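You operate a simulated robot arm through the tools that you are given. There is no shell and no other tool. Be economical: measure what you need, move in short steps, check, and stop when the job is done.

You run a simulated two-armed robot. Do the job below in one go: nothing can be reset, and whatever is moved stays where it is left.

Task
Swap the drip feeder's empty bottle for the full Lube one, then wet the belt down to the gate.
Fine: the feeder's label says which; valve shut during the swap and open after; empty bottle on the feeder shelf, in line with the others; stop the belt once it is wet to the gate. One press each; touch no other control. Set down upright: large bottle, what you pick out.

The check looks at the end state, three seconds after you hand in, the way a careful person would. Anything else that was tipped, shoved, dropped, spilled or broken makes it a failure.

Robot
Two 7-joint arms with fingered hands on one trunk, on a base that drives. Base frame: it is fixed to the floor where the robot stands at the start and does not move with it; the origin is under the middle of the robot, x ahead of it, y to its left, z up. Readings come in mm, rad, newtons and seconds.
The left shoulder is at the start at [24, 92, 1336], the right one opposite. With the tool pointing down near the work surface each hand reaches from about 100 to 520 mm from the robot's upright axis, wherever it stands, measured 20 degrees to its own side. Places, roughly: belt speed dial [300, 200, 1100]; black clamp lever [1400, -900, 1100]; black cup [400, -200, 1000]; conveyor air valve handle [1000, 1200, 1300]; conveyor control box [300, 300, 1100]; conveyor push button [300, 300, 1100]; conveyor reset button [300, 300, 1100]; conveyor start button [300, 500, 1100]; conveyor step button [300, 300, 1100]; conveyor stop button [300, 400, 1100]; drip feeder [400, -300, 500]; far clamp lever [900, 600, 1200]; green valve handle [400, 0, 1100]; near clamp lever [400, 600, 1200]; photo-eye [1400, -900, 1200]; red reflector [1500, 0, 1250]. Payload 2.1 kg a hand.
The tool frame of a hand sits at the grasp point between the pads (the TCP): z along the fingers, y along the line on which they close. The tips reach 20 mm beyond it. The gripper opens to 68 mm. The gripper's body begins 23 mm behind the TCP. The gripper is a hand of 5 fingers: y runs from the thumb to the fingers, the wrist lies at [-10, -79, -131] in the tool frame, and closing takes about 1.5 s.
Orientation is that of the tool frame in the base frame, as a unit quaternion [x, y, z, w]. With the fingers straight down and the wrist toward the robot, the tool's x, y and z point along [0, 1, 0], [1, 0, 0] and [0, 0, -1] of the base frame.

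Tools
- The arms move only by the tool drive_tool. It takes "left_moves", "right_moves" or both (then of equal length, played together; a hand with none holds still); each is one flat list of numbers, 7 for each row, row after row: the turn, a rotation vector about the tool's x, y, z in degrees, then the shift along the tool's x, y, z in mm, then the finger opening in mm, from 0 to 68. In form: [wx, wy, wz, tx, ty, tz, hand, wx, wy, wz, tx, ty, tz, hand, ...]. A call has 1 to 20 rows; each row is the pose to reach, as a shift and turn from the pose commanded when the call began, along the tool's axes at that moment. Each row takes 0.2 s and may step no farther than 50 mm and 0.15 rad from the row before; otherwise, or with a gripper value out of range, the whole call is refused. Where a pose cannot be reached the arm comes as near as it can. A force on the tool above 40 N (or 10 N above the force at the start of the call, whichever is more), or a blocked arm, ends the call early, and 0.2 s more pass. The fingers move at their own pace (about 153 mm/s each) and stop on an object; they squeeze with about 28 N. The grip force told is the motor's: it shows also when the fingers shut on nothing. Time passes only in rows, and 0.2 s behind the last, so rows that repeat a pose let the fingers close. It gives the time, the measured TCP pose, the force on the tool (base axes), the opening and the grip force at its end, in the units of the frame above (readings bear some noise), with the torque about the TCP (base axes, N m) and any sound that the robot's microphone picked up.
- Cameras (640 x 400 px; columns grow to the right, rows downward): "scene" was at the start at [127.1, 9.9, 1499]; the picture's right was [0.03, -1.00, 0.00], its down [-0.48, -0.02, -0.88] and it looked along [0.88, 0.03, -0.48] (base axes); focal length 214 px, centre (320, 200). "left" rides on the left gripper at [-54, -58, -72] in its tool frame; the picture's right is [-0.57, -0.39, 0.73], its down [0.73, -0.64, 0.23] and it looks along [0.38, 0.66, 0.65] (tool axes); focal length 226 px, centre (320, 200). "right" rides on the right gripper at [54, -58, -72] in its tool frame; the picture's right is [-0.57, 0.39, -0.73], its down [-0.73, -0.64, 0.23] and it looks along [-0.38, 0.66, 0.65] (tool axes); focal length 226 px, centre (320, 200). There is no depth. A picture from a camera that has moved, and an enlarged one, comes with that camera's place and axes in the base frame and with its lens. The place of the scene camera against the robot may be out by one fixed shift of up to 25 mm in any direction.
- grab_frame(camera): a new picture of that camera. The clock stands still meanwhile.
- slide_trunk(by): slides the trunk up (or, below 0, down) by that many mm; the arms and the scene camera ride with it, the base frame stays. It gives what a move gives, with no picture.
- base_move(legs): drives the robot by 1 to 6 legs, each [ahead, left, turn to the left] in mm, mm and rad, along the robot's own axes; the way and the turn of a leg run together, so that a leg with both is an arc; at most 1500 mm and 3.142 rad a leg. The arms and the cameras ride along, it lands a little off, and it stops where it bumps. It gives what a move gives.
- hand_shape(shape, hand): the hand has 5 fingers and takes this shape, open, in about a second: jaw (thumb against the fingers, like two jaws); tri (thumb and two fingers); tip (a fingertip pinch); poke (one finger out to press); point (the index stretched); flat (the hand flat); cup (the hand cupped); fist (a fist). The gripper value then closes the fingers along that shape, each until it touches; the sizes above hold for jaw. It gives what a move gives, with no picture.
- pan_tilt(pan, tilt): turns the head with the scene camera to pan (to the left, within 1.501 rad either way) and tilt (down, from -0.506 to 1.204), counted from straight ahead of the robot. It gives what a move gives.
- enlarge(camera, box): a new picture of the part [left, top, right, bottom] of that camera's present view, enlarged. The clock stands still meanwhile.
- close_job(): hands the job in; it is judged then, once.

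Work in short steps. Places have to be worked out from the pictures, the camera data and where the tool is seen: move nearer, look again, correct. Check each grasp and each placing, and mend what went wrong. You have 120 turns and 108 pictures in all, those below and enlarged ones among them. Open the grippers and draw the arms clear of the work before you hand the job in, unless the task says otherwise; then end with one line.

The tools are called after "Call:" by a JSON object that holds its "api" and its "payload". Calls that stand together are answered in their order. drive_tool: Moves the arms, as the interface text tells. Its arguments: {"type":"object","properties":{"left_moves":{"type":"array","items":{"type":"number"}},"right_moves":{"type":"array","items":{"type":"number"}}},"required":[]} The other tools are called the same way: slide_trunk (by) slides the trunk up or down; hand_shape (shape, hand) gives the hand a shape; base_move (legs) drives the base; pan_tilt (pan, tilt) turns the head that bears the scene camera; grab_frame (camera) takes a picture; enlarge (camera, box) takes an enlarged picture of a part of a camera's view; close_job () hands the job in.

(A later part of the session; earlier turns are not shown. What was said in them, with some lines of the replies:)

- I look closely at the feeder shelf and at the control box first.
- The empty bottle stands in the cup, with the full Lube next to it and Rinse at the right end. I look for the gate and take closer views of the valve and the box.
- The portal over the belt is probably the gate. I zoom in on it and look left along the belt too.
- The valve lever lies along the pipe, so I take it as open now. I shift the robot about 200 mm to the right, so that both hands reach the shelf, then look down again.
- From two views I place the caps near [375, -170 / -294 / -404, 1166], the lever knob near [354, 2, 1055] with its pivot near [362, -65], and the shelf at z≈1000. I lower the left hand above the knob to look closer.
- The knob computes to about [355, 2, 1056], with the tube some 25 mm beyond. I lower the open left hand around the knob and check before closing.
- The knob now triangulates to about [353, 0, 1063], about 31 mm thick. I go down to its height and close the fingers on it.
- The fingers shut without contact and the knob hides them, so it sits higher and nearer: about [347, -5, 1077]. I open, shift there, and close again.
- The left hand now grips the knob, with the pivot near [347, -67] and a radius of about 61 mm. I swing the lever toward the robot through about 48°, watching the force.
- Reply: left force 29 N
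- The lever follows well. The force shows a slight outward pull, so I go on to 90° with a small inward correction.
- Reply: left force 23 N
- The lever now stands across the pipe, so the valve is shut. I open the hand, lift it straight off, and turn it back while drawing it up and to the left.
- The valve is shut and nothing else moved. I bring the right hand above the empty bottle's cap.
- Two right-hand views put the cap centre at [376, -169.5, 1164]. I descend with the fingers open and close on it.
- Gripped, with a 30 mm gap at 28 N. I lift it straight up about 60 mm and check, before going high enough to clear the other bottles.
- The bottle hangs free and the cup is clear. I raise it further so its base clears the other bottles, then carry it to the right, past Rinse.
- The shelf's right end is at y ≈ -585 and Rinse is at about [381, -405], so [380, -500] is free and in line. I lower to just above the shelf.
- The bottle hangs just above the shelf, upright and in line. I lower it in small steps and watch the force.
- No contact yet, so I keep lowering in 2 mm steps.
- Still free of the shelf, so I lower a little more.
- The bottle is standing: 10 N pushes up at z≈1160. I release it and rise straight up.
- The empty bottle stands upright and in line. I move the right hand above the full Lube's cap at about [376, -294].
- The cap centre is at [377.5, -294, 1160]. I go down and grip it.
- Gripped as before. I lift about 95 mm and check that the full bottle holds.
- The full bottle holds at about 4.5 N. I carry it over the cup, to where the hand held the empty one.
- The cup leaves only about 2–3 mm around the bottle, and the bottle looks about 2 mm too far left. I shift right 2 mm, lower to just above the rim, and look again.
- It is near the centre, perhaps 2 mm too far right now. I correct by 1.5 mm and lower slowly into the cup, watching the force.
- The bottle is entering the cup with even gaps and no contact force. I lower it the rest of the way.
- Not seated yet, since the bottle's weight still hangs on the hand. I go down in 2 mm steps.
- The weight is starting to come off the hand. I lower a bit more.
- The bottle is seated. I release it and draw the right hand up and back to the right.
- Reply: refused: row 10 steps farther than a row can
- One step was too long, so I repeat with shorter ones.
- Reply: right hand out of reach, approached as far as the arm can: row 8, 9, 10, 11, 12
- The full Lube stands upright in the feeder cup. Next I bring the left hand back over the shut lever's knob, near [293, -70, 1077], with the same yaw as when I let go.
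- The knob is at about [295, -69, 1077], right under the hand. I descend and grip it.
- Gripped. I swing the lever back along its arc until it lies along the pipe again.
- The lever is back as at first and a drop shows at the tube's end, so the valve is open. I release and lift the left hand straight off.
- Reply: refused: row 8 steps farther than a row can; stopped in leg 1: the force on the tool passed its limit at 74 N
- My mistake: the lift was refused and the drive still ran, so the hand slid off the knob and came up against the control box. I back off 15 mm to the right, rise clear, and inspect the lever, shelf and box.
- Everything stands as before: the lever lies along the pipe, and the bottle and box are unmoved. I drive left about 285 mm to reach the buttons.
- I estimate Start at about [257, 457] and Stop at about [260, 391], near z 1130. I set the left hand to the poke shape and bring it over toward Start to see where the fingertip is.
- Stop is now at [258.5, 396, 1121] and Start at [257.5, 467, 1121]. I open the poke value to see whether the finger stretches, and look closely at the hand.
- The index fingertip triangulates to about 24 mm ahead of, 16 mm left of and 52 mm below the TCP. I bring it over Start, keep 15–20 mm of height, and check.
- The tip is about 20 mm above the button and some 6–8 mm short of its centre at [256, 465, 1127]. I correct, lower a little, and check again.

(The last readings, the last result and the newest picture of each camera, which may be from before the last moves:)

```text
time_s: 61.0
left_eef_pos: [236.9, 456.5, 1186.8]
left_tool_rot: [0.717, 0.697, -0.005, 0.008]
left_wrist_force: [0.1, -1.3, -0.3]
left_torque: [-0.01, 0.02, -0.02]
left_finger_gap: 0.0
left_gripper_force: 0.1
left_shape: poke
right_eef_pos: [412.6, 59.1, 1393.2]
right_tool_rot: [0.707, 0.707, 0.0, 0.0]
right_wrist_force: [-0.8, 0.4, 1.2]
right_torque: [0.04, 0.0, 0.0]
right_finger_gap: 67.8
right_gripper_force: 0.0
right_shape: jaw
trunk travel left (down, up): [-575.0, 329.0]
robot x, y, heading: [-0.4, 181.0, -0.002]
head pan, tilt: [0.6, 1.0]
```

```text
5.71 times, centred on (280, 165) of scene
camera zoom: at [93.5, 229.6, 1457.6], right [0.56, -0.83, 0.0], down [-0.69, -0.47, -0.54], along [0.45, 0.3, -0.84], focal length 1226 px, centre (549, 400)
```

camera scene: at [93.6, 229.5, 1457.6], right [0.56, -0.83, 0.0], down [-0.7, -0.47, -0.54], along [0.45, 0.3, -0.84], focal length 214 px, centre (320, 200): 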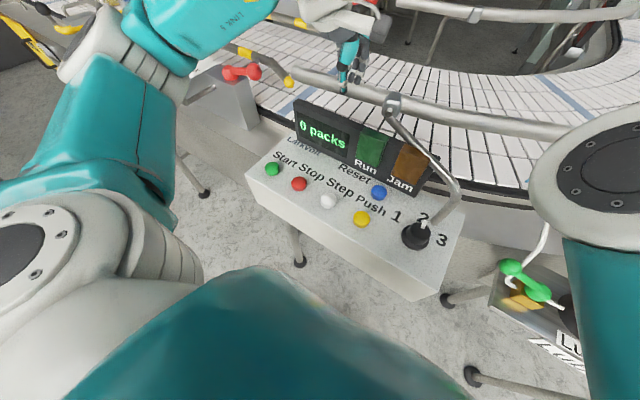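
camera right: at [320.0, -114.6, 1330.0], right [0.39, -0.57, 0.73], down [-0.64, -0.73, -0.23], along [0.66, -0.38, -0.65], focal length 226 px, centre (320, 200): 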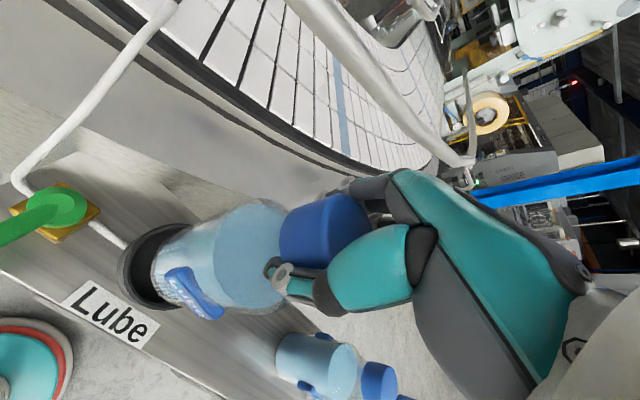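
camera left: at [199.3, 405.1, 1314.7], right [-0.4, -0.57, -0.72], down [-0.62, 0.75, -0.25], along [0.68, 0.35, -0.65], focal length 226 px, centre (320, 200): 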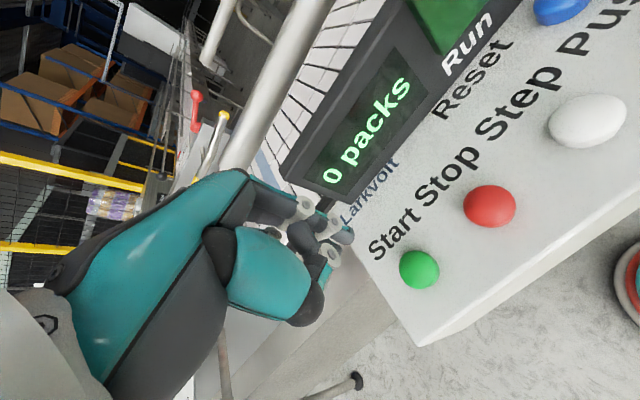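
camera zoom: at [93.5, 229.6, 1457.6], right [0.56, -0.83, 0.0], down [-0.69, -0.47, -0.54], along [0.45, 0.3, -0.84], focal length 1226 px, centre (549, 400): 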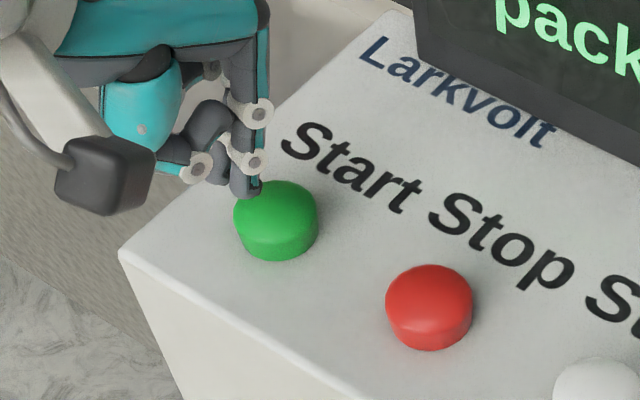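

The two views disagree a little. The tip seems to lie short of the button in x and 12–20 mm above it. I move 6 mm forward, lower 6 mm, and look again.

Call:
{"api": "drive_tool", "payload": {"left_moves": [0, 0, 0, 0, 6, 0, 0, 0, 0, 0, 0, 6, 6, 0]}}

Call:
{"api": "enlarge", "payload": {"camera": "left", "box": [280, 160, 440, 280]}}

Call:
{"api": "enlarge", "payload": {"camera": "scene", "box": [240, 130, 320, 200]}}

```text
time_s: 61.6
left_eef_pos: [242.6, 455.3, 1181.8]
left_tool_rot: [0.717, 0.697, -0.005, 0.008]
left_wrist_force: [-0.2, 0.5, 0.7]
left_torque: [-0.05, 0.03, 0.0]
left_finger_gap: 0.0
left_gripper_force: 0.0
left_shape: poke
right_eef_pos: [412.1, 58.6, 1391.9]
right_tool_rot: [0.707, 0.707, 0.001, 0.0]
right_wrist_force: [0.0, -0.8, 0.2]
right_torque: [-0.01, 0.02, 0.03]
right_finger_gap: 67.6
right_gripper_force: 0.3
right_shape: jaw
trunk travel left (down, up): [-575.0, 329.0]
robot x, y, heading: [-1.0, 184.2, 0.002]
head pan, tilt: [0.6, 1.0]
```

```text
3.33 times, centred on (360, 220) of left
camera zoom: at [182.7, 403.7, 1254.2], right [-0.4, -0.57, -0.72], down [-0.62, 0.75, -0.25], along [0.68, 0.35, -0.65], focal length 754 px, centre (187, 133)
```

zoom: 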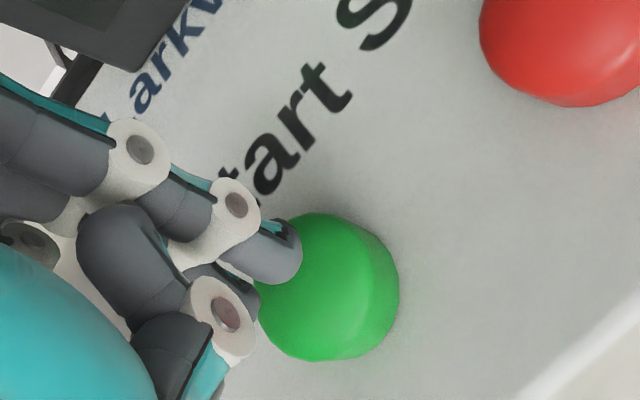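

```text
5.71 times, centred on (280, 165) of scene
camera zoom: at [93.4, 229.5, 1457.6], right [0.56, -0.83, 0.0], down [-0.69, -0.47, -0.54], along [0.45, 0.3, -0.84], focal length 1226 px, centre (549, 400)
```

zoom: 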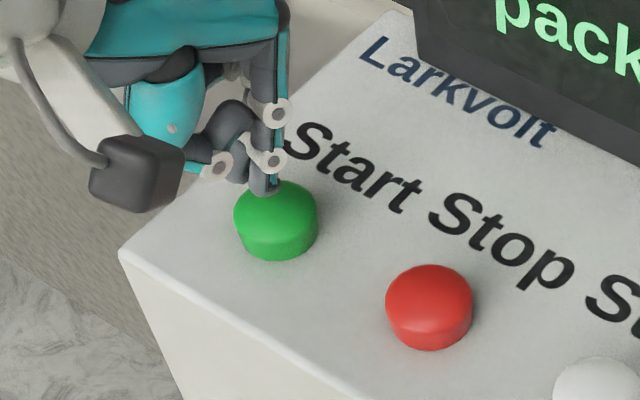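

The tip is about 10 mm above Start and within the button. Time passes only in rows, so I press straight down in small steps and watch the force.

Call:
{"api": "drive_tool", "payload": {"left_moves": [0, 0, 0, 1, 0, 4, 0, 0, 0, 0, 1, 0, 8, 0, 0, 0, 0, 1, 0, 10, 0]}}

Call:
{"api": "enlarge", "payload": {"camera": "scene", "box": [240, 110, 440, 210]}}

```text
time_s: 62.4
left_eef_pos: [244.7, 456.3, 1170.2]
left_tool_rot: [0.717, 0.697, -0.003, 0.008]
left_wrist_force: [0.3, -1.4, 0.5]
left_torque: [0.0, 0.0, 0.02]
left_finger_gap: 0.0
left_gripper_force: 0.0
left_shape: poke
right_eef_pos: [412.8, 59.7, 1392.5]
right_tool_rot: [0.708, 0.707, 0.0, 0.0]
right_wrist_force: [0.1, 1.4, -0.2]
right_torque: [0.01, -0.03, 0.0]
right_finger_gap: 67.9
right_gripper_force: 0.1
right_shape: jaw
trunk travel left (down, up): [-575.0, 329.0]
robot x, y, heading: [2.3, 181.3, -0.002]
head pan, tilt: [0.6, 1.0]
```

```text
3.20 times, centred on (340, 160) of scene
camera zoom: at [93.4, 229.5, 1457.6], right [0.56, -0.83, 0.0], down [-0.69, -0.47, -0.54], along [0.45, 0.3, -0.84], focal length 686 px, centre (256, 328)
```

zoom: 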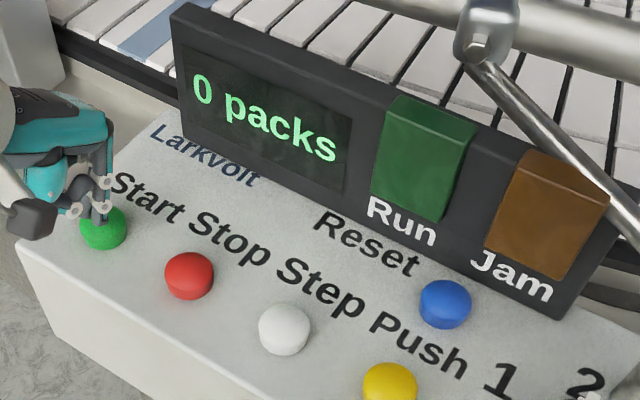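

The tip is right over the button with no force yet. I go on in 2 mm steps.

Call:
{"api": "drive_tool", "payload": {"left_moves": [0, 0, 0, 0, 0, 2, 0, 0, 0, 0, 0, 0, 4, 0, 0, 0, 0, 0, 0, 5, 0]}}

Call:
{"api": "enlarge", "payload": {"camera": "left", "box": [280, 160, 440, 280]}}

```text
time_s: 63.2
left_eef_pos: [244.4, 457.7, 1166.6]
left_tool_rot: [0.716, 0.698, -0.005, 0.007]
left_wrist_force: [0.5, 0.5, -0.3]
left_torque: [-0.03, -0.02, 0.01]
left_finger_gap: 0.2
left_gripper_force: 0.0
left_shape: poke
right_eef_pos: [412.4, 58.6, 1391.8]
right_tool_rot: [0.708, 0.707, 0.0, 0.0]
right_wrist_force: [0.4, 0.1, 0.0]
right_torque: [-0.01, -0.02, -0.02]
right_finger_gap: 67.9
right_gripper_force: 0.1
right_shape: jaw
trunk travel left (down, up): [-575.0, 329.0]
robot x, y, heading: [0.6, 180.2, 0.001]
head pan, tilt: [0.6, 1.0]
```

```text
3.33 times, centred on (360, 220) of left
camera zoom: at [182.8, 405.1, 1238.9], right [-0.4, -0.57, -0.72], down [-0.62, 0.75, -0.24], along [0.68, 0.35, -0.65], focal length 754 px, centre (187, 133)
```

zoom: 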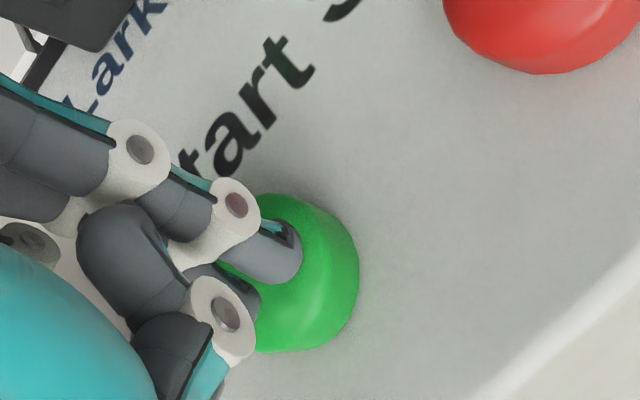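

The tip is over the button's middle, with still no contact. I go on down.

Call:
{"api": "drive_tool", "payload": {"left_moves": [0, 0, 0, 0, 0, 2, 0, 0, 0, 0, 0, 0, 4, 0, 0, 0, 0, 0, 0, 4, 0]}}

```text
time_s: 64.0
left_eef_pos: [243.9, 456.2, 1161.9]
left_tool_rot: [0.717, 0.697, -0.004, 0.008]
left_wrist_force: [0.3, 0.0, -0.1]
left_torque: [0.0, 0.02, 0.01]
left_finger_gap: 0.0
left_gripper_force: 0.0
left_shape: poke
right_eef_pos: [412.8, 58.2, 1393.2]
right_tool_rot: [0.708, 0.706, 0.0, 0.001]
right_wrist_force: [0.4, 0.7, -0.4]
right_torque: [0.03, -0.05, 0.01]
right_finger_gap: 67.9
right_gripper_force: 0.1
right_shape: jaw
trunk travel left (down, up): [-575.0, 329.0]
robot x, y, heading: [-0.5, 187.0, 0.003]
head pan, tilt: [0.6, 1.0]
```

Call:
{"api": "drive_tool", "payload": {"left_moves": [0, 0, 0, 0, 0, 2, 0, 0, 0, 0, 0, 0, 4, 0, 0, 0, 0, 0, 0, 4, 0]}}

Call:
{"api": "enlarge", "payload": {"camera": "scene", "box": [240, 110, 440, 210]}}

Call:
{"api": "enlarge", "payload": {"camera": "left", "box": [280, 160, 440, 280]}}

```text
time_s: 64.8
left_eef_pos: [243.5, 455.8, 1158.2]
left_tool_rot: [0.717, 0.697, -0.004, 0.008]
left_wrist_force: [0.2, 0.8, 0.7]
left_torque: [0.0, 0.03, 0.01]
left_finger_gap: 0.2
left_gripper_force: 0.0
left_shape: poke
right_eef_pos: [413.1, 59.8, 1392.4]
right_tool_rot: [0.708, 0.706, 0.0, 0.0]
right_wrist_force: [-0.8, 0.0, -0.2]
right_torque: [0.01, 0.01, -0.01]
right_finger_gap: 68.0
right_gripper_force: 0.1
right_shape: jaw
trunk travel left (down, up): [-575.0, 329.0]
robot x, y, heading: [-0.5, 185.6, 0.003]
head pan, tilt: [0.6, 1.0]
```

```text
3.20 times, centred on (340, 160) of scene
camera zoom: at [93.4, 229.5, 1457.6], right [0.56, -0.83, 0.0], down [-0.69, -0.47, -0.54], along [0.45, 0.3, -0.84], focal length 686 px, centre (256, 328)
```

zoom: 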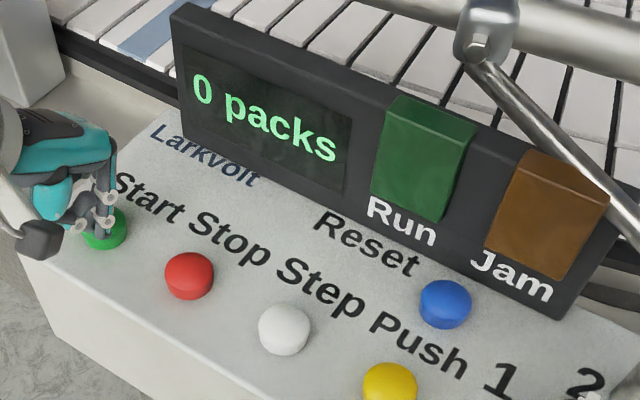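

```text
3.33 times, centred on (360, 220) of left
camera zoom: at [182.8, 405.0, 1230.4], right [-0.4, -0.57, -0.72], down [-0.62, 0.75, -0.25], along [0.68, 0.35, -0.65], focal length 754 px, centre (187, 133)
```

zoom: 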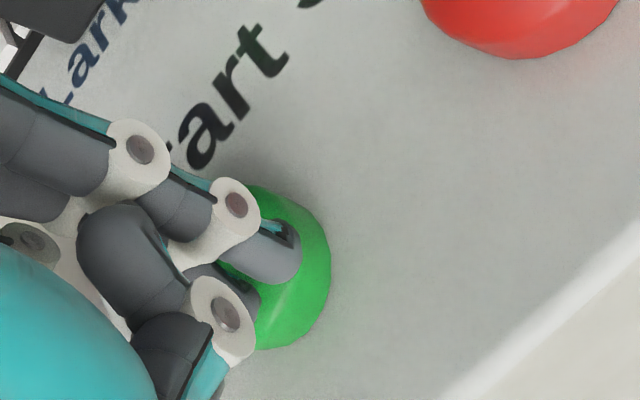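

The tip is a little toward the robot and to the right of the button's centre. I raise 3 mm, shift about 5 mm forward and 5 mm left, and go down again in small steps.

Call:
{"api": "drive_tool", "payload": {"left_moves": [0, 0, 0, 0, 0, -3, 0, 0, 0, 0, 5, 5, -3, 0, 0, 0, 0, 5, 5, 0, 0, 0, 0, 0, 5, 5, 2, 0, 0, 0, 0, 5, 5, 2, 0]}}

Call:
{"api": "enlarge", "payload": {"camera": "scene", "box": [240, 130, 320, 200]}}

Call:
{"api": "enlarge", "payload": {"camera": "left", "box": [280, 160, 440, 280]}}

```text
time_s: 66.0
left_eef_pos: [249.0, 461.8, 1156.9]
left_tool_rot: [0.717, 0.697, -0.004, 0.008]
left_wrist_force: [-0.2, -0.6, -0.1]
left_torque: [0.0, -0.01, 0.0]
left_finger_gap: 0.1
left_gripper_force: 0.1
left_shape: poke
right_eef_pos: [412.2, 59.5, 1392.9]
right_tool_rot: [0.708, 0.706, 0.0, -0.001]
right_wrist_force: [0.2, -0.7, 0.0]
right_torque: [0.02, 0.0, -0.02]
right_finger_gap: 67.7
right_gripper_force: 0.1
right_shape: jaw
trunk travel left (down, up): [-575.0, 329.0]
robot x, y, heading: [2.9, 185.2, -0.003]
head pan, tilt: [0.6, 1.0]
```

```text
5.71 times, centred on (280, 165) of scene
camera zoom: at [93.4, 229.5, 1457.6], right [0.56, -0.83, 0.0], down [-0.69, -0.47, -0.54], along [0.45, 0.3, -0.84], focal length 1226 px, centre (549, 400)
```

zoom: 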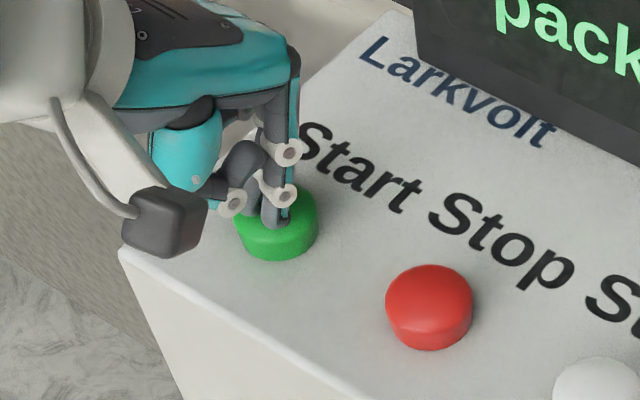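

```text
3.33 times, centred on (360, 220) of left
camera zoom: at [188.4, 410.1, 1228.9], right [-0.4, -0.57, -0.72], down [-0.62, 0.75, -0.25], along [0.68, 0.35, -0.65], focal length 754 px, centre (187, 133)
```

zoom: 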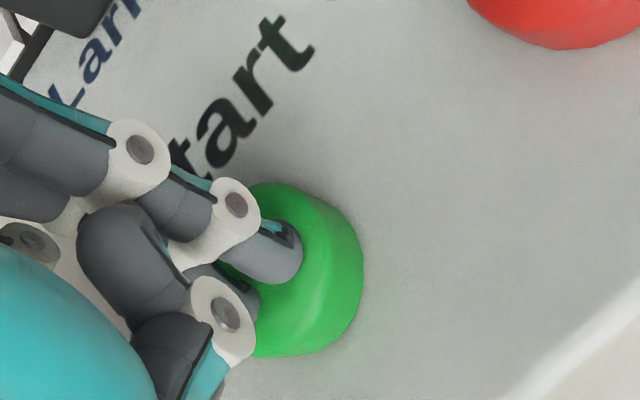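

The alignment is good in both views. I continue down 6 mm in small steps.

Call:
{"api": "drive_tool", "payload": {"left_moves": [0, 0, 0, 0, 0, 2, 0, 0, 0, 0, 0, 0, 4, 0, 0, 0, 0, 0, 0, 5, 0]}}

```text
time_s: 66.8
left_eef_pos: [249.7, 461.9, 1152.0]
left_tool_rot: [0.716, 0.698, -0.004, 0.007]
left_wrist_force: [0.1, 1.1, 2.6]
left_torque: [0.04, 0.0, 0.03]
left_finger_gap: 0.0
left_gripper_force: 0.0
left_shape: poke
right_eef_pos: [412.3, 58.9, 1392.7]
right_tool_rot: [0.708, 0.706, 0.0, 0.0]
right_wrist_force: [1.0, -0.9, 0.1]
right_torque: [-0.03, 0.03, -0.02]
right_finger_gap: 67.9
right_gripper_force: 0.1
right_shape: jaw
trunk travel left (down, up): [-575.0, 329.0]
robot x, y, heading: [-2.6, 182.9, -0.001]
head pan, tilt: [0.6, 1.0]
heard: click
```

A click was heard. I lift off to a hover above the button, then check the Run lamp and the belt.

Call:
{"api": "drive_tool", "payload": {"left_moves": [0, 0, 0, 0, 0, -10, 0, 0, 0, 0, 0, 0, -25, 0]}}

Call:
{"api": "grab_frame", "payload": {"camera": "scene"}}

```text
time_s: 67.4
left_eef_pos: [248.5, 462.0, 1176.7]
left_tool_rot: [0.717, 0.697, -0.005, 0.008]
left_wrist_force: [-0.2, 0.0, -0.5]
left_torque: [0.03, 0.01, 0.01]
left_finger_gap: 0.0
left_gripper_force: 0.1
left_shape: poke
right_eef_pos: [411.5, 59.7, 1393.3]
right_tool_rot: [0.708, 0.706, 0.001, 0.0]
right_wrist_force: [-0.1, -0.1, 0.4]
right_torque: [-0.01, -0.01, -0.03]
right_finger_gap: 68.1
right_gripper_force: 0.1
right_shape: jaw
trunk travel left (down, up): [-575.0, 329.0]
robot x, y, heading: [3.1, 182.7, -0.006]
head pan, tilt: [0.6, 1.0]
```

```text
38 pictures are left
camera scene: at [93.4, 229.4, 1457.6], right [0.56, -0.83, 0.0], down [-0.69, -0.47, -0.54], along [0.45, 0.3, -0.84], focal length 214 px, centre (320, 200)
```

scene: 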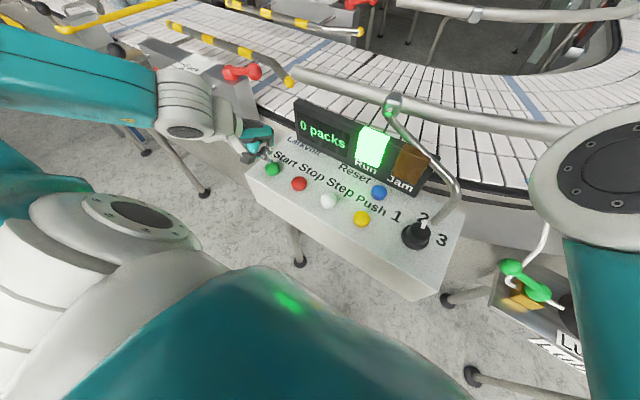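

The Run lamp is lit. I move the fingertip over Stop and hover, then turn the head to the belt and the gate.

Call:
{"api": "drive_tool", "payload": {"left_moves": [0, 0, 0, -35, 1, 0, 0, 0, 0, 0, -69, 1, 0, 0]}}

Call:
{"api": "pan_tilt", "payload": {"pan": -0.3, "tilt": 0.5}}

Call:
{"api": "grab_frame", "payload": {"camera": "scene"}}

Call:
{"api": "enlarge", "payload": {"camera": "left", "box": [280, 160, 440, 280]}}

```text
time_s: 68.0
left_eef_pos: [261.2, 400.8, 1175.4]
left_tool_rot: [0.717, 0.697, -0.004, 0.008]
left_wrist_force: [0.1, -0.1, 0.1]
left_torque: [-0.01, -0.01, 0.01]
left_finger_gap: 0.0
left_gripper_force: 0.1
left_shape: poke
left hand out of reach, approached as far as the arm can: row 2
right_eef_pos: [412.9, 58.4, 1392.8]
right_tool_rot: [0.708, 0.706, 0.0, -0.001]
right_wrist_force: [-0.1, 0.3, 1.1]
right_torque: [0.0, 0.0, 0.0]
right_finger_gap: 67.9
right_gripper_force: 0.2
right_shape: jaw
trunk travel left (down, up): [-575.0, 329.0]
robot x, y, heading: [1.5, 182.6, 0.005]
head pan, tilt: [0.6, 1.0]
```

```text
time_s: 69.2
left_eef_pos: [260.9, 399.9, 1175.7]
left_tool_rot: [0.717, 0.697, -0.005, 0.008]
left_wrist_force: [0.3, 0.1, 0.0]
left_torque: [0.01, 0.02, -0.01]
left_finger_gap: 0.0
left_gripper_force: 0.0
left_shape: poke
right_eef_pos: [413.1, 58.5, 1393.2]
right_tool_rot: [0.708, 0.707, 0.0, 0.0]
right_wrist_force: [-0.3, -0.1, 0.3]
right_torque: [-0.03, 0.0, 0.0]
right_finger_gap: 67.8
right_gripper_force: 0.1
right_shape: jaw
trunk travel left (down, up): [-575.0, 329.0]
robot x, y, heading: [0.6, 185.7, 0.001]
head pan, tilt: [-0.3, 0.499]
```

```text
37 pictures are left
camera scene: at [122.9, 163.3, 1498.6], right [-0.3, -0.96, 0.0], down [-0.46, 0.14, -0.88], along [0.84, -0.26, -0.48], focal length 214 px, centre (320, 200)
```

scene: 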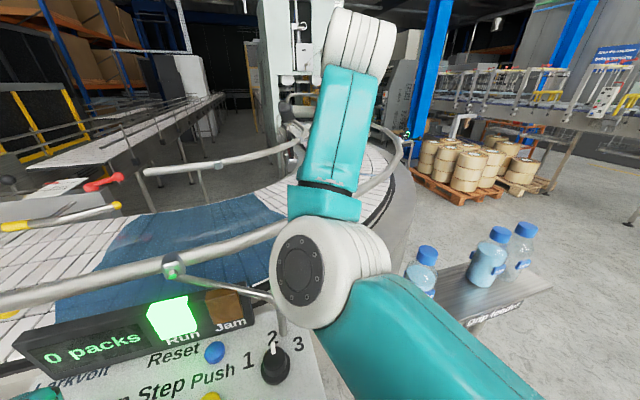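

```text
3.33 times, centred on (360, 220) of left
camera zoom: at [200.6, 348.7, 1248.4], right [-0.4, -0.57, -0.72], down [-0.62, 0.75, -0.25], along [0.68, 0.35, -0.65], focal length 754 px, centre (187, 133)
```

zoom: 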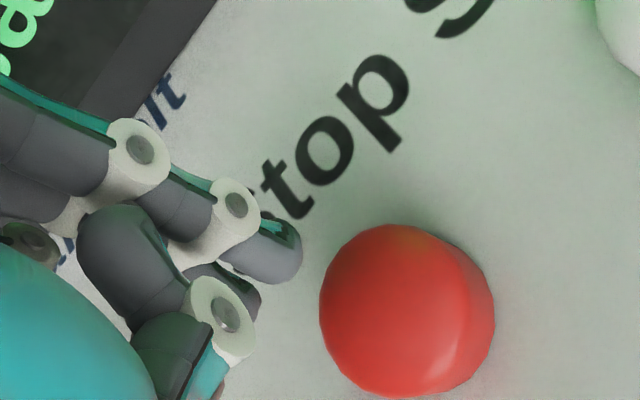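

The wet, blue stretch is already moving left along the belt from the tube. Pictures cost no time, so I look at the left part of the belt now, to find the gate there.

Call:
{"api": "grab_frame", "payload": {"camera": "left"}}

Call:
{"api": "enlarge", "payload": {"camera": "scene", "box": [0, 120, 240, 340]}}

```text
35 pictures are left
camera left: at [200.6, 348.7, 1248.4], right [-0.4, -0.57, -0.72], down [-0.62, 0.75, -0.25], along [0.68, 0.35, -0.65], focal length 226 px, centre (320, 200)
```

left: 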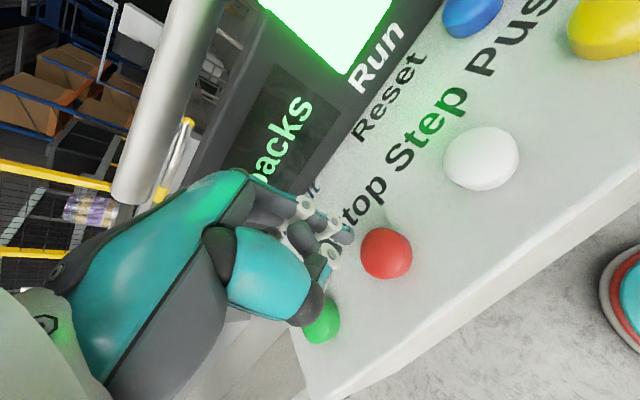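

```text
1.82 times, centred on (120, 230) of scene
camera zoom: at [122.9, 163.3, 1498.6], right [-0.3, -0.96, 0.0], down [-0.46, 0.14, -0.88], along [0.84, -0.26, -0.48], focal length 390 px, centre (684, 146)
```

zoom: 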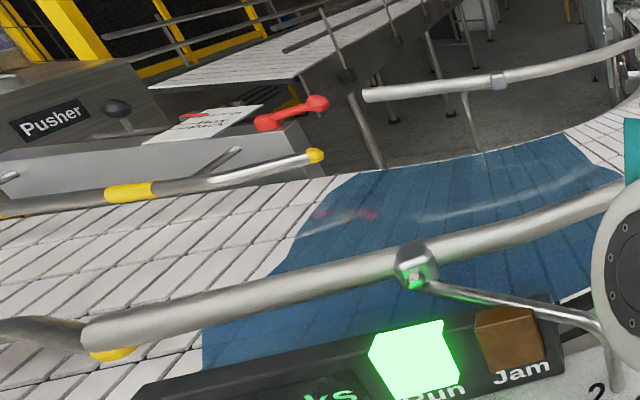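

The wet front is near y ≈ 600 and heading left at roughly 230 mm/s, while the gate downstream is still not seen. I turn the head left to find it.

Call:
{"api": "pan_tilt", "payload": {"pan": 0.3, "tilt": 0.45}}

Call:
{"api": "grab_frame", "payload": {"camera": "scene"}}

```text
time_s: 70.2
left_eef_pos: [261.2, 400.5, 1176.2]
left_tool_rot: [0.717, 0.697, -0.004, 0.008]
left_wrist_force: [0.7, 0.4, 0.0]
left_torque: [-0.04, -0.05, -0.02]
left_finger_gap: 0.0
left_gripper_force: 0.1
left_shape: poke
right_eef_pos: [411.6, 58.3, 1393.2]
right_tool_rot: [0.708, 0.706, 0.0, -0.001]
right_wrist_force: [-0.1, -0.3, -0.6]
right_torque: [0.03, 0.02, 0.01]
right_finger_gap: 67.8
right_gripper_force: 0.1
right_shape: jaw
trunk travel left (down, up): [-575.0, 329.0]
robot x, y, heading: [1.2, 184.4, -0.003]
head pan, tilt: [0.3, 0.45]
```

```text
33 pictures are left
camera scene: at [123.8, 217.2, 1503.1], right [0.29, -0.96, 0.0], down [-0.42, -0.13, -0.9], along [0.86, 0.26, -0.44], focal length 214 px, centre (320, 200)
```

scene: 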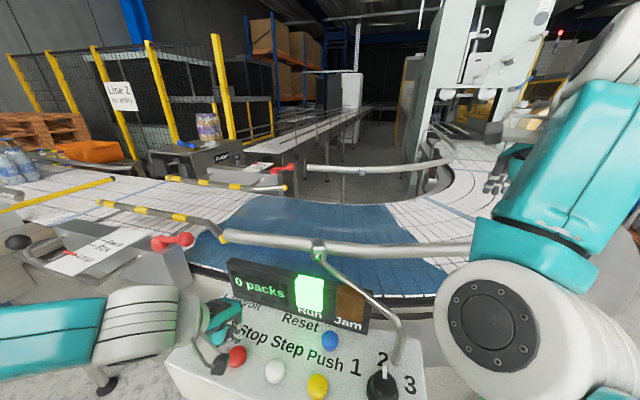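

I zoom in on the left end, where a yellow bar seems to lie across the belt, and on the wet front.

Call:
{"api": "enlarge", "payload": {"camera": "scene", "box": [0, 130, 260, 290]}}

```text
2.46 times, centred on (130, 210) of scene
camera zoom: at [123.8, 217.2, 1503.1], right [0.29, -0.96, 0.0], down [-0.42, -0.13, -0.9], along [0.86, 0.26, -0.44], focal length 528 px, centre (788, 175)
```

zoom: 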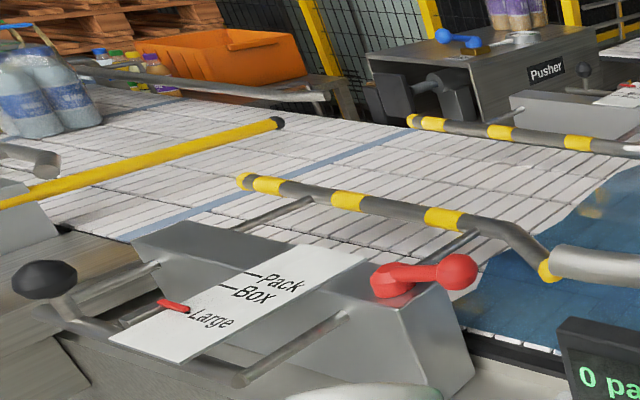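

The yellow bar with the black tip across the belt is the gate, at y ≈ 1480. The wet front is at y ≈ 740. The hand is too close to its shoulder over Stop, so I raise the trunk by 60 mm to gain reach.

Call:
{"api": "slide_trunk", "payload": {"by": 60}}

Call:
{"api": "grab_frame", "payload": {"camera": "scene"}}

```text
time_s: 71.2
left_eef_pos: [262.5, 400.4, 1235.8]
left_tool_rot: [0.717, 0.697, -0.005, 0.009]
left_wrist_force: [0.4, 0.7, -0.2]
left_torque: [0.0, -0.03, 0.01]
left_finger_gap: 0.1
left_gripper_force: 0.1
left_shape: poke
right_eef_pos: [413.0, 59.6, 1453.0]
right_tool_rot: [0.708, 0.707, 0.0, 0.0]
right_wrist_force: [0.2, 0.0, -0.8]
right_torque: [-0.03, 0.01, -0.02]
right_finger_gap: 68.0
right_gripper_force: 0.0
right_shape: jaw
trunk travel left (down, up): [-635.0, 269.0]
robot x, y, heading: [-1.7, 184.9, -0.002]
head pan, tilt: [0.3, 0.45]
```

```text
31 pictures are left
camera scene: at [121.5, 217.4, 1563.2], right [0.29, -0.96, 0.0], down [-0.42, -0.13, -0.9], along [0.86, 0.27, -0.44], focal length 214 px, centre (320, 200)
```

scene: 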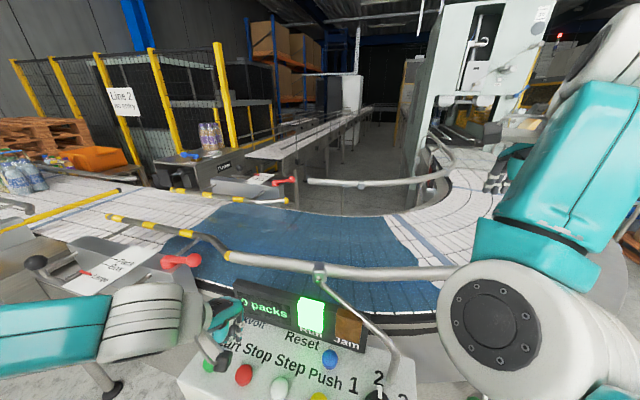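

The front is at y ≈ 890 and moves about 150 mm/s, so it needs around 4 s more to reach the gate. I lower the finger toward Stop and check its place.

Call:
{"api": "drive_tool", "payload": {"left_moves": [0, 0, 0, 0, 0, 35, 0, 0, 0, 0, 0, 0, 60, 0]}}

Call:
{"api": "enlarge", "payload": {"camera": "left", "box": [280, 160, 440, 280]}}

```text
time_s: 71.8
left_eef_pos: [263.1, 398.7, 1173.5]
left_tool_rot: [0.717, 0.697, -0.005, 0.008]
left_wrist_force: [0.3, -0.7, -0.1]
left_torque: [0.01, 0.03, -0.02]
left_finger_gap: 0.2
left_gripper_force: 0.0
left_shape: poke
right_eef_pos: [412.5, 58.8, 1453.3]
right_tool_rot: [0.707, 0.707, 0.0, 0.0]
right_wrist_force: [0.0, -0.2, -0.3]
right_torque: [-0.02, -0.01, -0.01]
right_finger_gap: 67.6
right_gripper_force: 0.2
right_shape: jaw
trunk travel left (down, up): [-635.0, 269.0]
robot x, y, heading: [1.7, 181.2, -0.002]
head pan, tilt: [0.3, 0.45]
```

```text
3.33 times, centred on (360, 220) of left
camera zoom: at [202.0, 346.9, 1247.4], right [-0.4, -0.57, -0.72], down [-0.62, 0.75, -0.25], along [0.68, 0.35, -0.65], focal length 754 px, centre (187, 133)
```

zoom: 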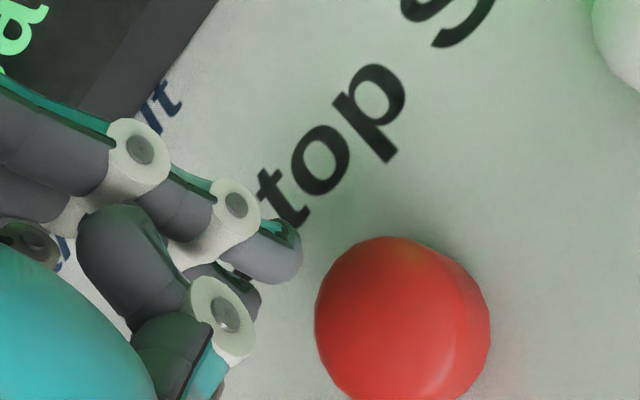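

I shift to the proper spot over Stop and lower to about 10 mm above contact.

Call:
{"api": "drive_tool", "payload": {"left_moves": [0, 0, 0, -5.5, -12, 12, 0]}}

Call:
{"api": "enlarge", "payload": {"camera": "left", "box": [280, 160, 440, 280]}}

Call:
{"api": "enlarge", "payload": {"camera": "scene", "box": [0, 130, 260, 290]}}

```text
time_s: 72.2
left_eef_pos: [249.7, 393.5, 1161.7]
left_tool_rot: [0.717, 0.697, -0.004, 0.008]
left_wrist_force: [-0.6, -1.3, 0.5]
left_torque: [0.0, 0.0, 0.02]
left_finger_gap: 0.0
left_gripper_force: 0.2
left_shape: poke
right_eef_pos: [411.8, 58.3, 1452.9]
right_tool_rot: [0.708, 0.706, 0.0, 0.0]
right_wrist_force: [-0.3, -0.1, 0.4]
right_torque: [-0.02, 0.01, -0.03]
right_finger_gap: 68.1
right_gripper_force: 0.1
right_shape: jaw
trunk travel left (down, up): [-635.0, 269.0]
robot x, y, heading: [-0.3, 181.1, 0.001]
head pan, tilt: [0.3, 0.45]
```

```text
3.33 times, centred on (360, 220) of left
camera zoom: at [189.3, 342.0, 1235.0], right [-0.4, -0.57, -0.72], down [-0.62, 0.75, -0.25], along [0.68, 0.35, -0.65], focal length 754 px, centre (187, 133)
```

zoom: 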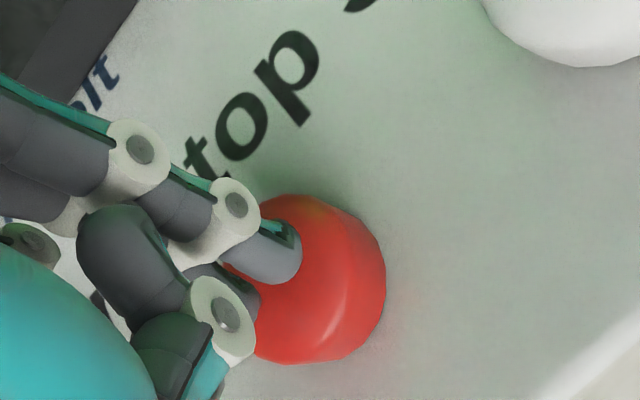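

```text
2.46 times, centred on (130, 210) of scene
camera zoom: at [121.2, 217.3, 1563.2], right [0.29, -0.96, 0.0], down [-0.42, -0.13, -0.9], along [0.86, 0.27, -0.44], focal length 528 px, centre (788, 175)
```

zoom: 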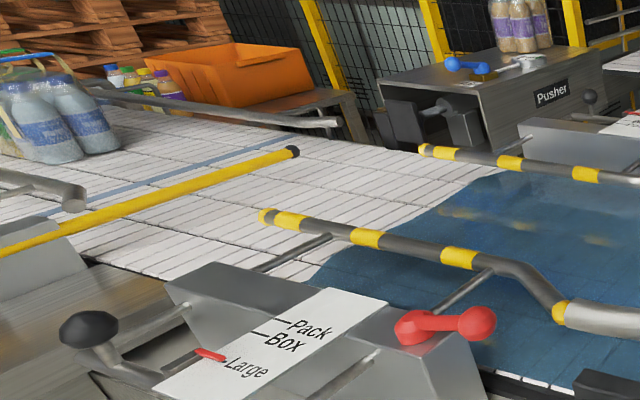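

The fingertip is well centred over Stop. The front is at y ≈ 1050 and the gate at about 1490, so I wait 2 s, settling 3 mm lower.

Call:
{"api": "drive_tool", "payload": {"left_moves": [0, 0, 0, 0, 0, 1, 0, 0, 0, 0, 0, 0, 2, 0, 0, 0, 0, 0, 0, 3, 0, 0, 0, 0, 0, 0, 3, 0, 0, 0, 0, 0, 0, 3, 0, 0, 0, 0, 0, 0, 3, 0, 0, 0, 0, 0, 0, 3, 0, 0, 0, 0, 0, 0, 3, 0]}}

Call:
{"api": "enlarge", "payload": {"camera": "scene", "box": [0, 130, 260, 290]}}

```text
time_s: 74.0
left_eef_pos: [249.6, 394.2, 1159.9]
left_tool_rot: [0.717, 0.697, -0.005, 0.008]
left_wrist_force: [0.7, -0.1, -0.2]
left_torque: [-0.03, -0.02, -0.04]
left_finger_gap: 0.2
left_gripper_force: 0.1
left_shape: poke
right_eef_pos: [412.5, 58.0, 1453.6]
right_tool_rot: [0.707, 0.707, 0.0, 0.0]
right_wrist_force: [0.2, -0.4, 0.2]
right_torque: [-0.02, -0.03, 0.0]
right_finger_gap: 67.9
right_gripper_force: 0.0
right_shape: jaw
trunk travel left (down, up): [-635.0, 269.0]
robot x, y, heading: [-2.4, 182.0, -0.005]
head pan, tilt: [0.3, 0.45]
```

```text
2.46 times, centred on (130, 210) of scene
camera zoom: at [121.3, 217.3, 1563.2], right [0.29, -0.96, 0.0], down [-0.42, -0.13, -0.9], along [0.86, 0.27, -0.44], focal length 528 px, centre (788, 175)
```

zoom: 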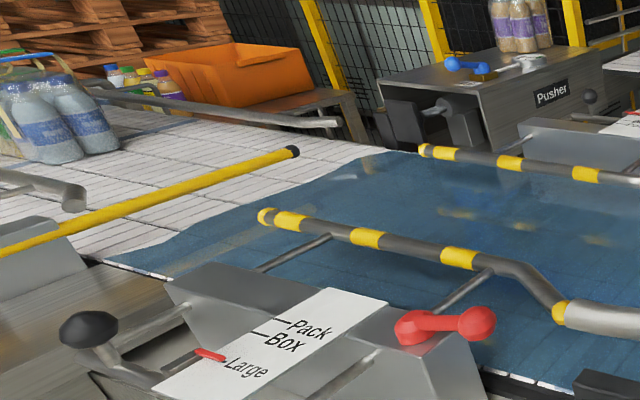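

The front is just short of the gate, some 60–100 mm away. I press Stop now over three rows, so the click falls in about 0.5 s.

Call:
{"api": "drive_tool", "payload": {"left_moves": [0, 0, 0, 0, 0, 1, 0, 0, 0, 0, 0, 0, 4, 0, 0, 0, 0, 0, 0, 11, 0]}}

Call:
{"api": "enlarge", "payload": {"camera": "scene", "box": [0, 130, 260, 290]}}

```text
time_s: 74.8
left_eef_pos: [251.7, 393.2, 1148.7]
left_tool_rot: [0.718, 0.696, -0.004, 0.008]
left_wrist_force: [-0.7, 0.9, 5.2]
left_torque: [0.02, -0.03, -0.01]
left_finger_gap: 0.0
left_gripper_force: 0.0
left_shape: poke
right_eef_pos: [412.0, 59.7, 1452.0]
right_tool_rot: [0.708, 0.706, 0.0, 0.0]
right_wrist_force: [-0.1, 0.1, 0.0]
right_torque: [0.01, -0.03, 0.0]
right_finger_gap: 67.7
right_gripper_force: 0.1
right_shape: jaw
trunk travel left (down, up): [-635.0, 269.0]
robot x, y, heading: [-4.4, 183.4, -0.005]
head pan, tilt: [0.3, 0.45]
heard: click
```

```text
2.46 times, centred on (130, 210) of scene
camera zoom: at [121.2, 217.3, 1563.3], right [0.29, -0.96, 0.0], down [-0.42, -0.13, -0.9], along [0.86, 0.27, -0.44], focal length 528 px, centre (788, 175)
```

zoom: 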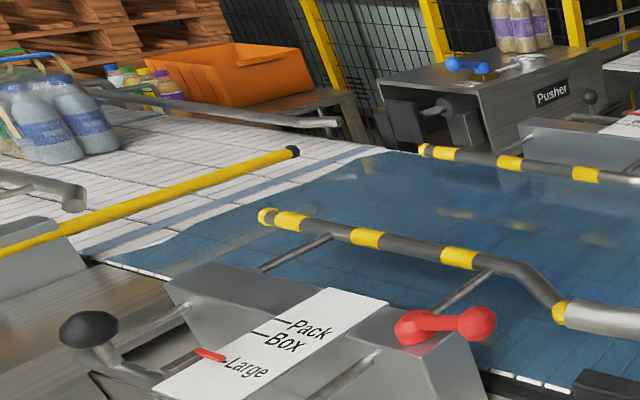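

Click heard. The wet front already lay at the same line at 74.0 s, so the belt is wet to the gate. I lift the finger straight up, retract, and check the Run lamp.

Call:
{"api": "drive_tool", "payload": {"left_moves": [0, 0, 0, 0, 0, -15, 0, 0, 0, 0, 0, 0, -45, 0, 0, 0, 0, 0, 0, -85, 0, 0, 0, 0, 0, 0, -125, 0, 0, 0, 0, 20, 0, -160, 0]}}

Call:
{"api": "grab_frame", "payload": {"camera": "scene"}}

```text
time_s: 76.0
left_eef_pos: [248.8, 415.6, 1310.1]
left_tool_rot: [0.717, 0.697, -0.003, 0.009]
left_wrist_force: [0.1, 0.0, -0.5]
left_torque: [-0.02, -0.01, 0.02]
left_finger_gap: 0.2
left_gripper_force: 0.1
left_shape: poke
left hand out of reach, approached as far as the arm can: row 3, 4
right_eef_pos: [411.5, 59.5, 1452.6]
right_tool_rot: [0.708, 0.706, 0.001, 0.001]
right_wrist_force: [-0.4, -0.3, 0.2]
right_torque: [0.0, 0.0, 0.03]
right_finger_gap: 67.9
right_gripper_force: 0.1
right_shape: jaw
trunk travel left (down, up): [-635.0, 269.0]
robot x, y, heading: [0.8, 182.3, -0.004]
head pan, tilt: [0.3, 0.45]
```

```text
25 pictures are left
camera scene: at [120.6, 217.1, 1563.3], right [0.29, -0.96, 0.0], down [-0.42, -0.13, -0.9], along [0.86, 0.27, -0.43], focal length 214 px, centre (320, 200)
```

scene: 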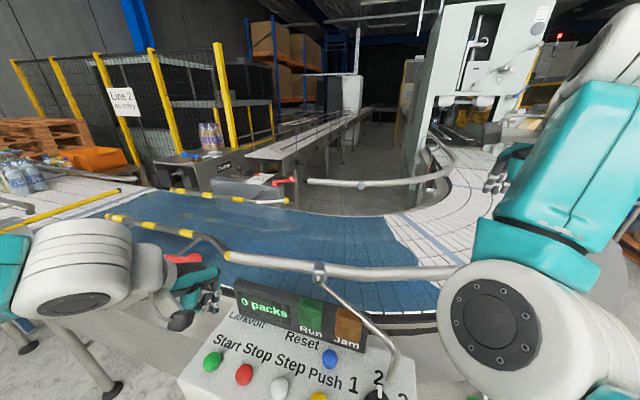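

The belt is stopped and Run is dark. I open the left hand and look once more at the shelf and the valve.

Call:
{"api": "hand_shape", "payload": {"hand": "left", "shape": "jaw"}}

Call:
{"api": "pan_tilt", "payload": {"pan": -0.7, "tilt": 0.85}}

Call:
{"api": "grab_frame", "payload": {"camera": "scene"}}

Call:
{"api": "grab_frame", "payload": {"camera": "right"}}

```text
time_s: 76.9
left_eef_pos: [250.2, 416.0, 1309.1]
left_tool_rot: [0.717, 0.697, -0.004, 0.007]
left_wrist_force: [-0.4, -0.2, 0.4]
left_torque: [0.0, -0.02, -0.02]
left_finger_gap: 68.0
left_gripper_force: 0.1
left_shape: jaw
right_eef_pos: [412.8, 58.6, 1454.1]
right_tool_rot: [0.707, 0.707, 0.0, -0.001]
right_wrist_force: [0.2, 0.8, 0.5]
right_torque: [0.04, -0.02, -0.04]
right_finger_gap: 68.0
right_gripper_force: 0.1
right_shape: jaw
trunk travel left (down, up): [-635.0, 269.0]
robot x, y, heading: [1.0, 182.4, -0.001]
head pan, tilt: [0.3, 0.45]
```

```text
time_s: 78.2
left_eef_pos: [250.8, 414.1, 1308.5]
left_tool_rot: [0.716, 0.698, -0.005, 0.008]
left_wrist_force: [-0.5, 0.5, 0.0]
left_torque: [-0.01, 0.0, 0.01]
left_finger_gap: 67.8
left_gripper_force: 0.0
left_shape: jaw
right_eef_pos: [412.0, 58.6, 1453.4]
right_tool_rot: [0.708, 0.706, 0.0, 0.0]
right_wrist_force: [-0.6, 0.2, -0.6]
right_torque: [0.01, -0.02, -0.03]
right_finger_gap: 67.7
right_gripper_force: 0.1
right_shape: jaw
trunk travel left (down, up): [-635.0, 269.0]
robot x, y, heading: [-3.9, 184.5, 0.002]
head pan, tilt: [-0.7, 0.85]
```

```text
24 pictures are left
camera scene: at [93.3, 139.8, 1528.8], right [-0.64, -0.76, 0.0], down [-0.57, 0.48, -0.66], along [0.5, -0.43, -0.75], focal length 214 px, centre (320, 200)
```

scene: 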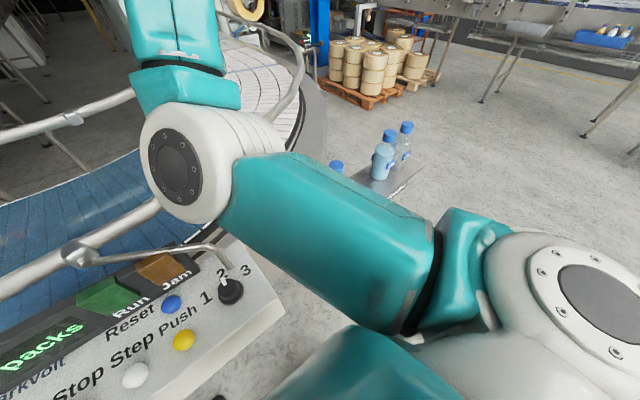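

```text
23 pictures are left
camera right: at [355.4, 113.7, 1524.7], right [0.39, -0.57, 0.73], down [-0.64, -0.73, -0.23], along [0.66, -0.38, -0.65], focal length 226 px, centre (320, 200)
```

right: 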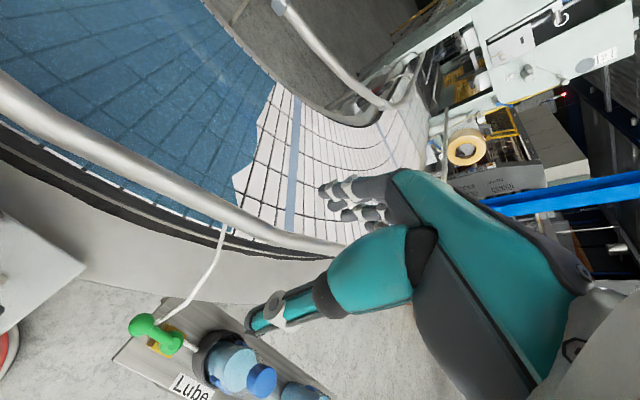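

The lever lies along the pipe, Lube stands in the feeder cup, the empty bottle stands in line, the belt is stopped and wet to the gate, and both hands are open and clear. I hand in.

Call:
{"api": "close_job", "payload": {}}

```text
The job is handed in.
```

The full Lube bottle is in the feeder with the valve open again. The empty stands upright in line past Rinse, and the belt is wet to the gate and stopped. During the job the left hand bumped the control box side (74 N), which left no visible change.
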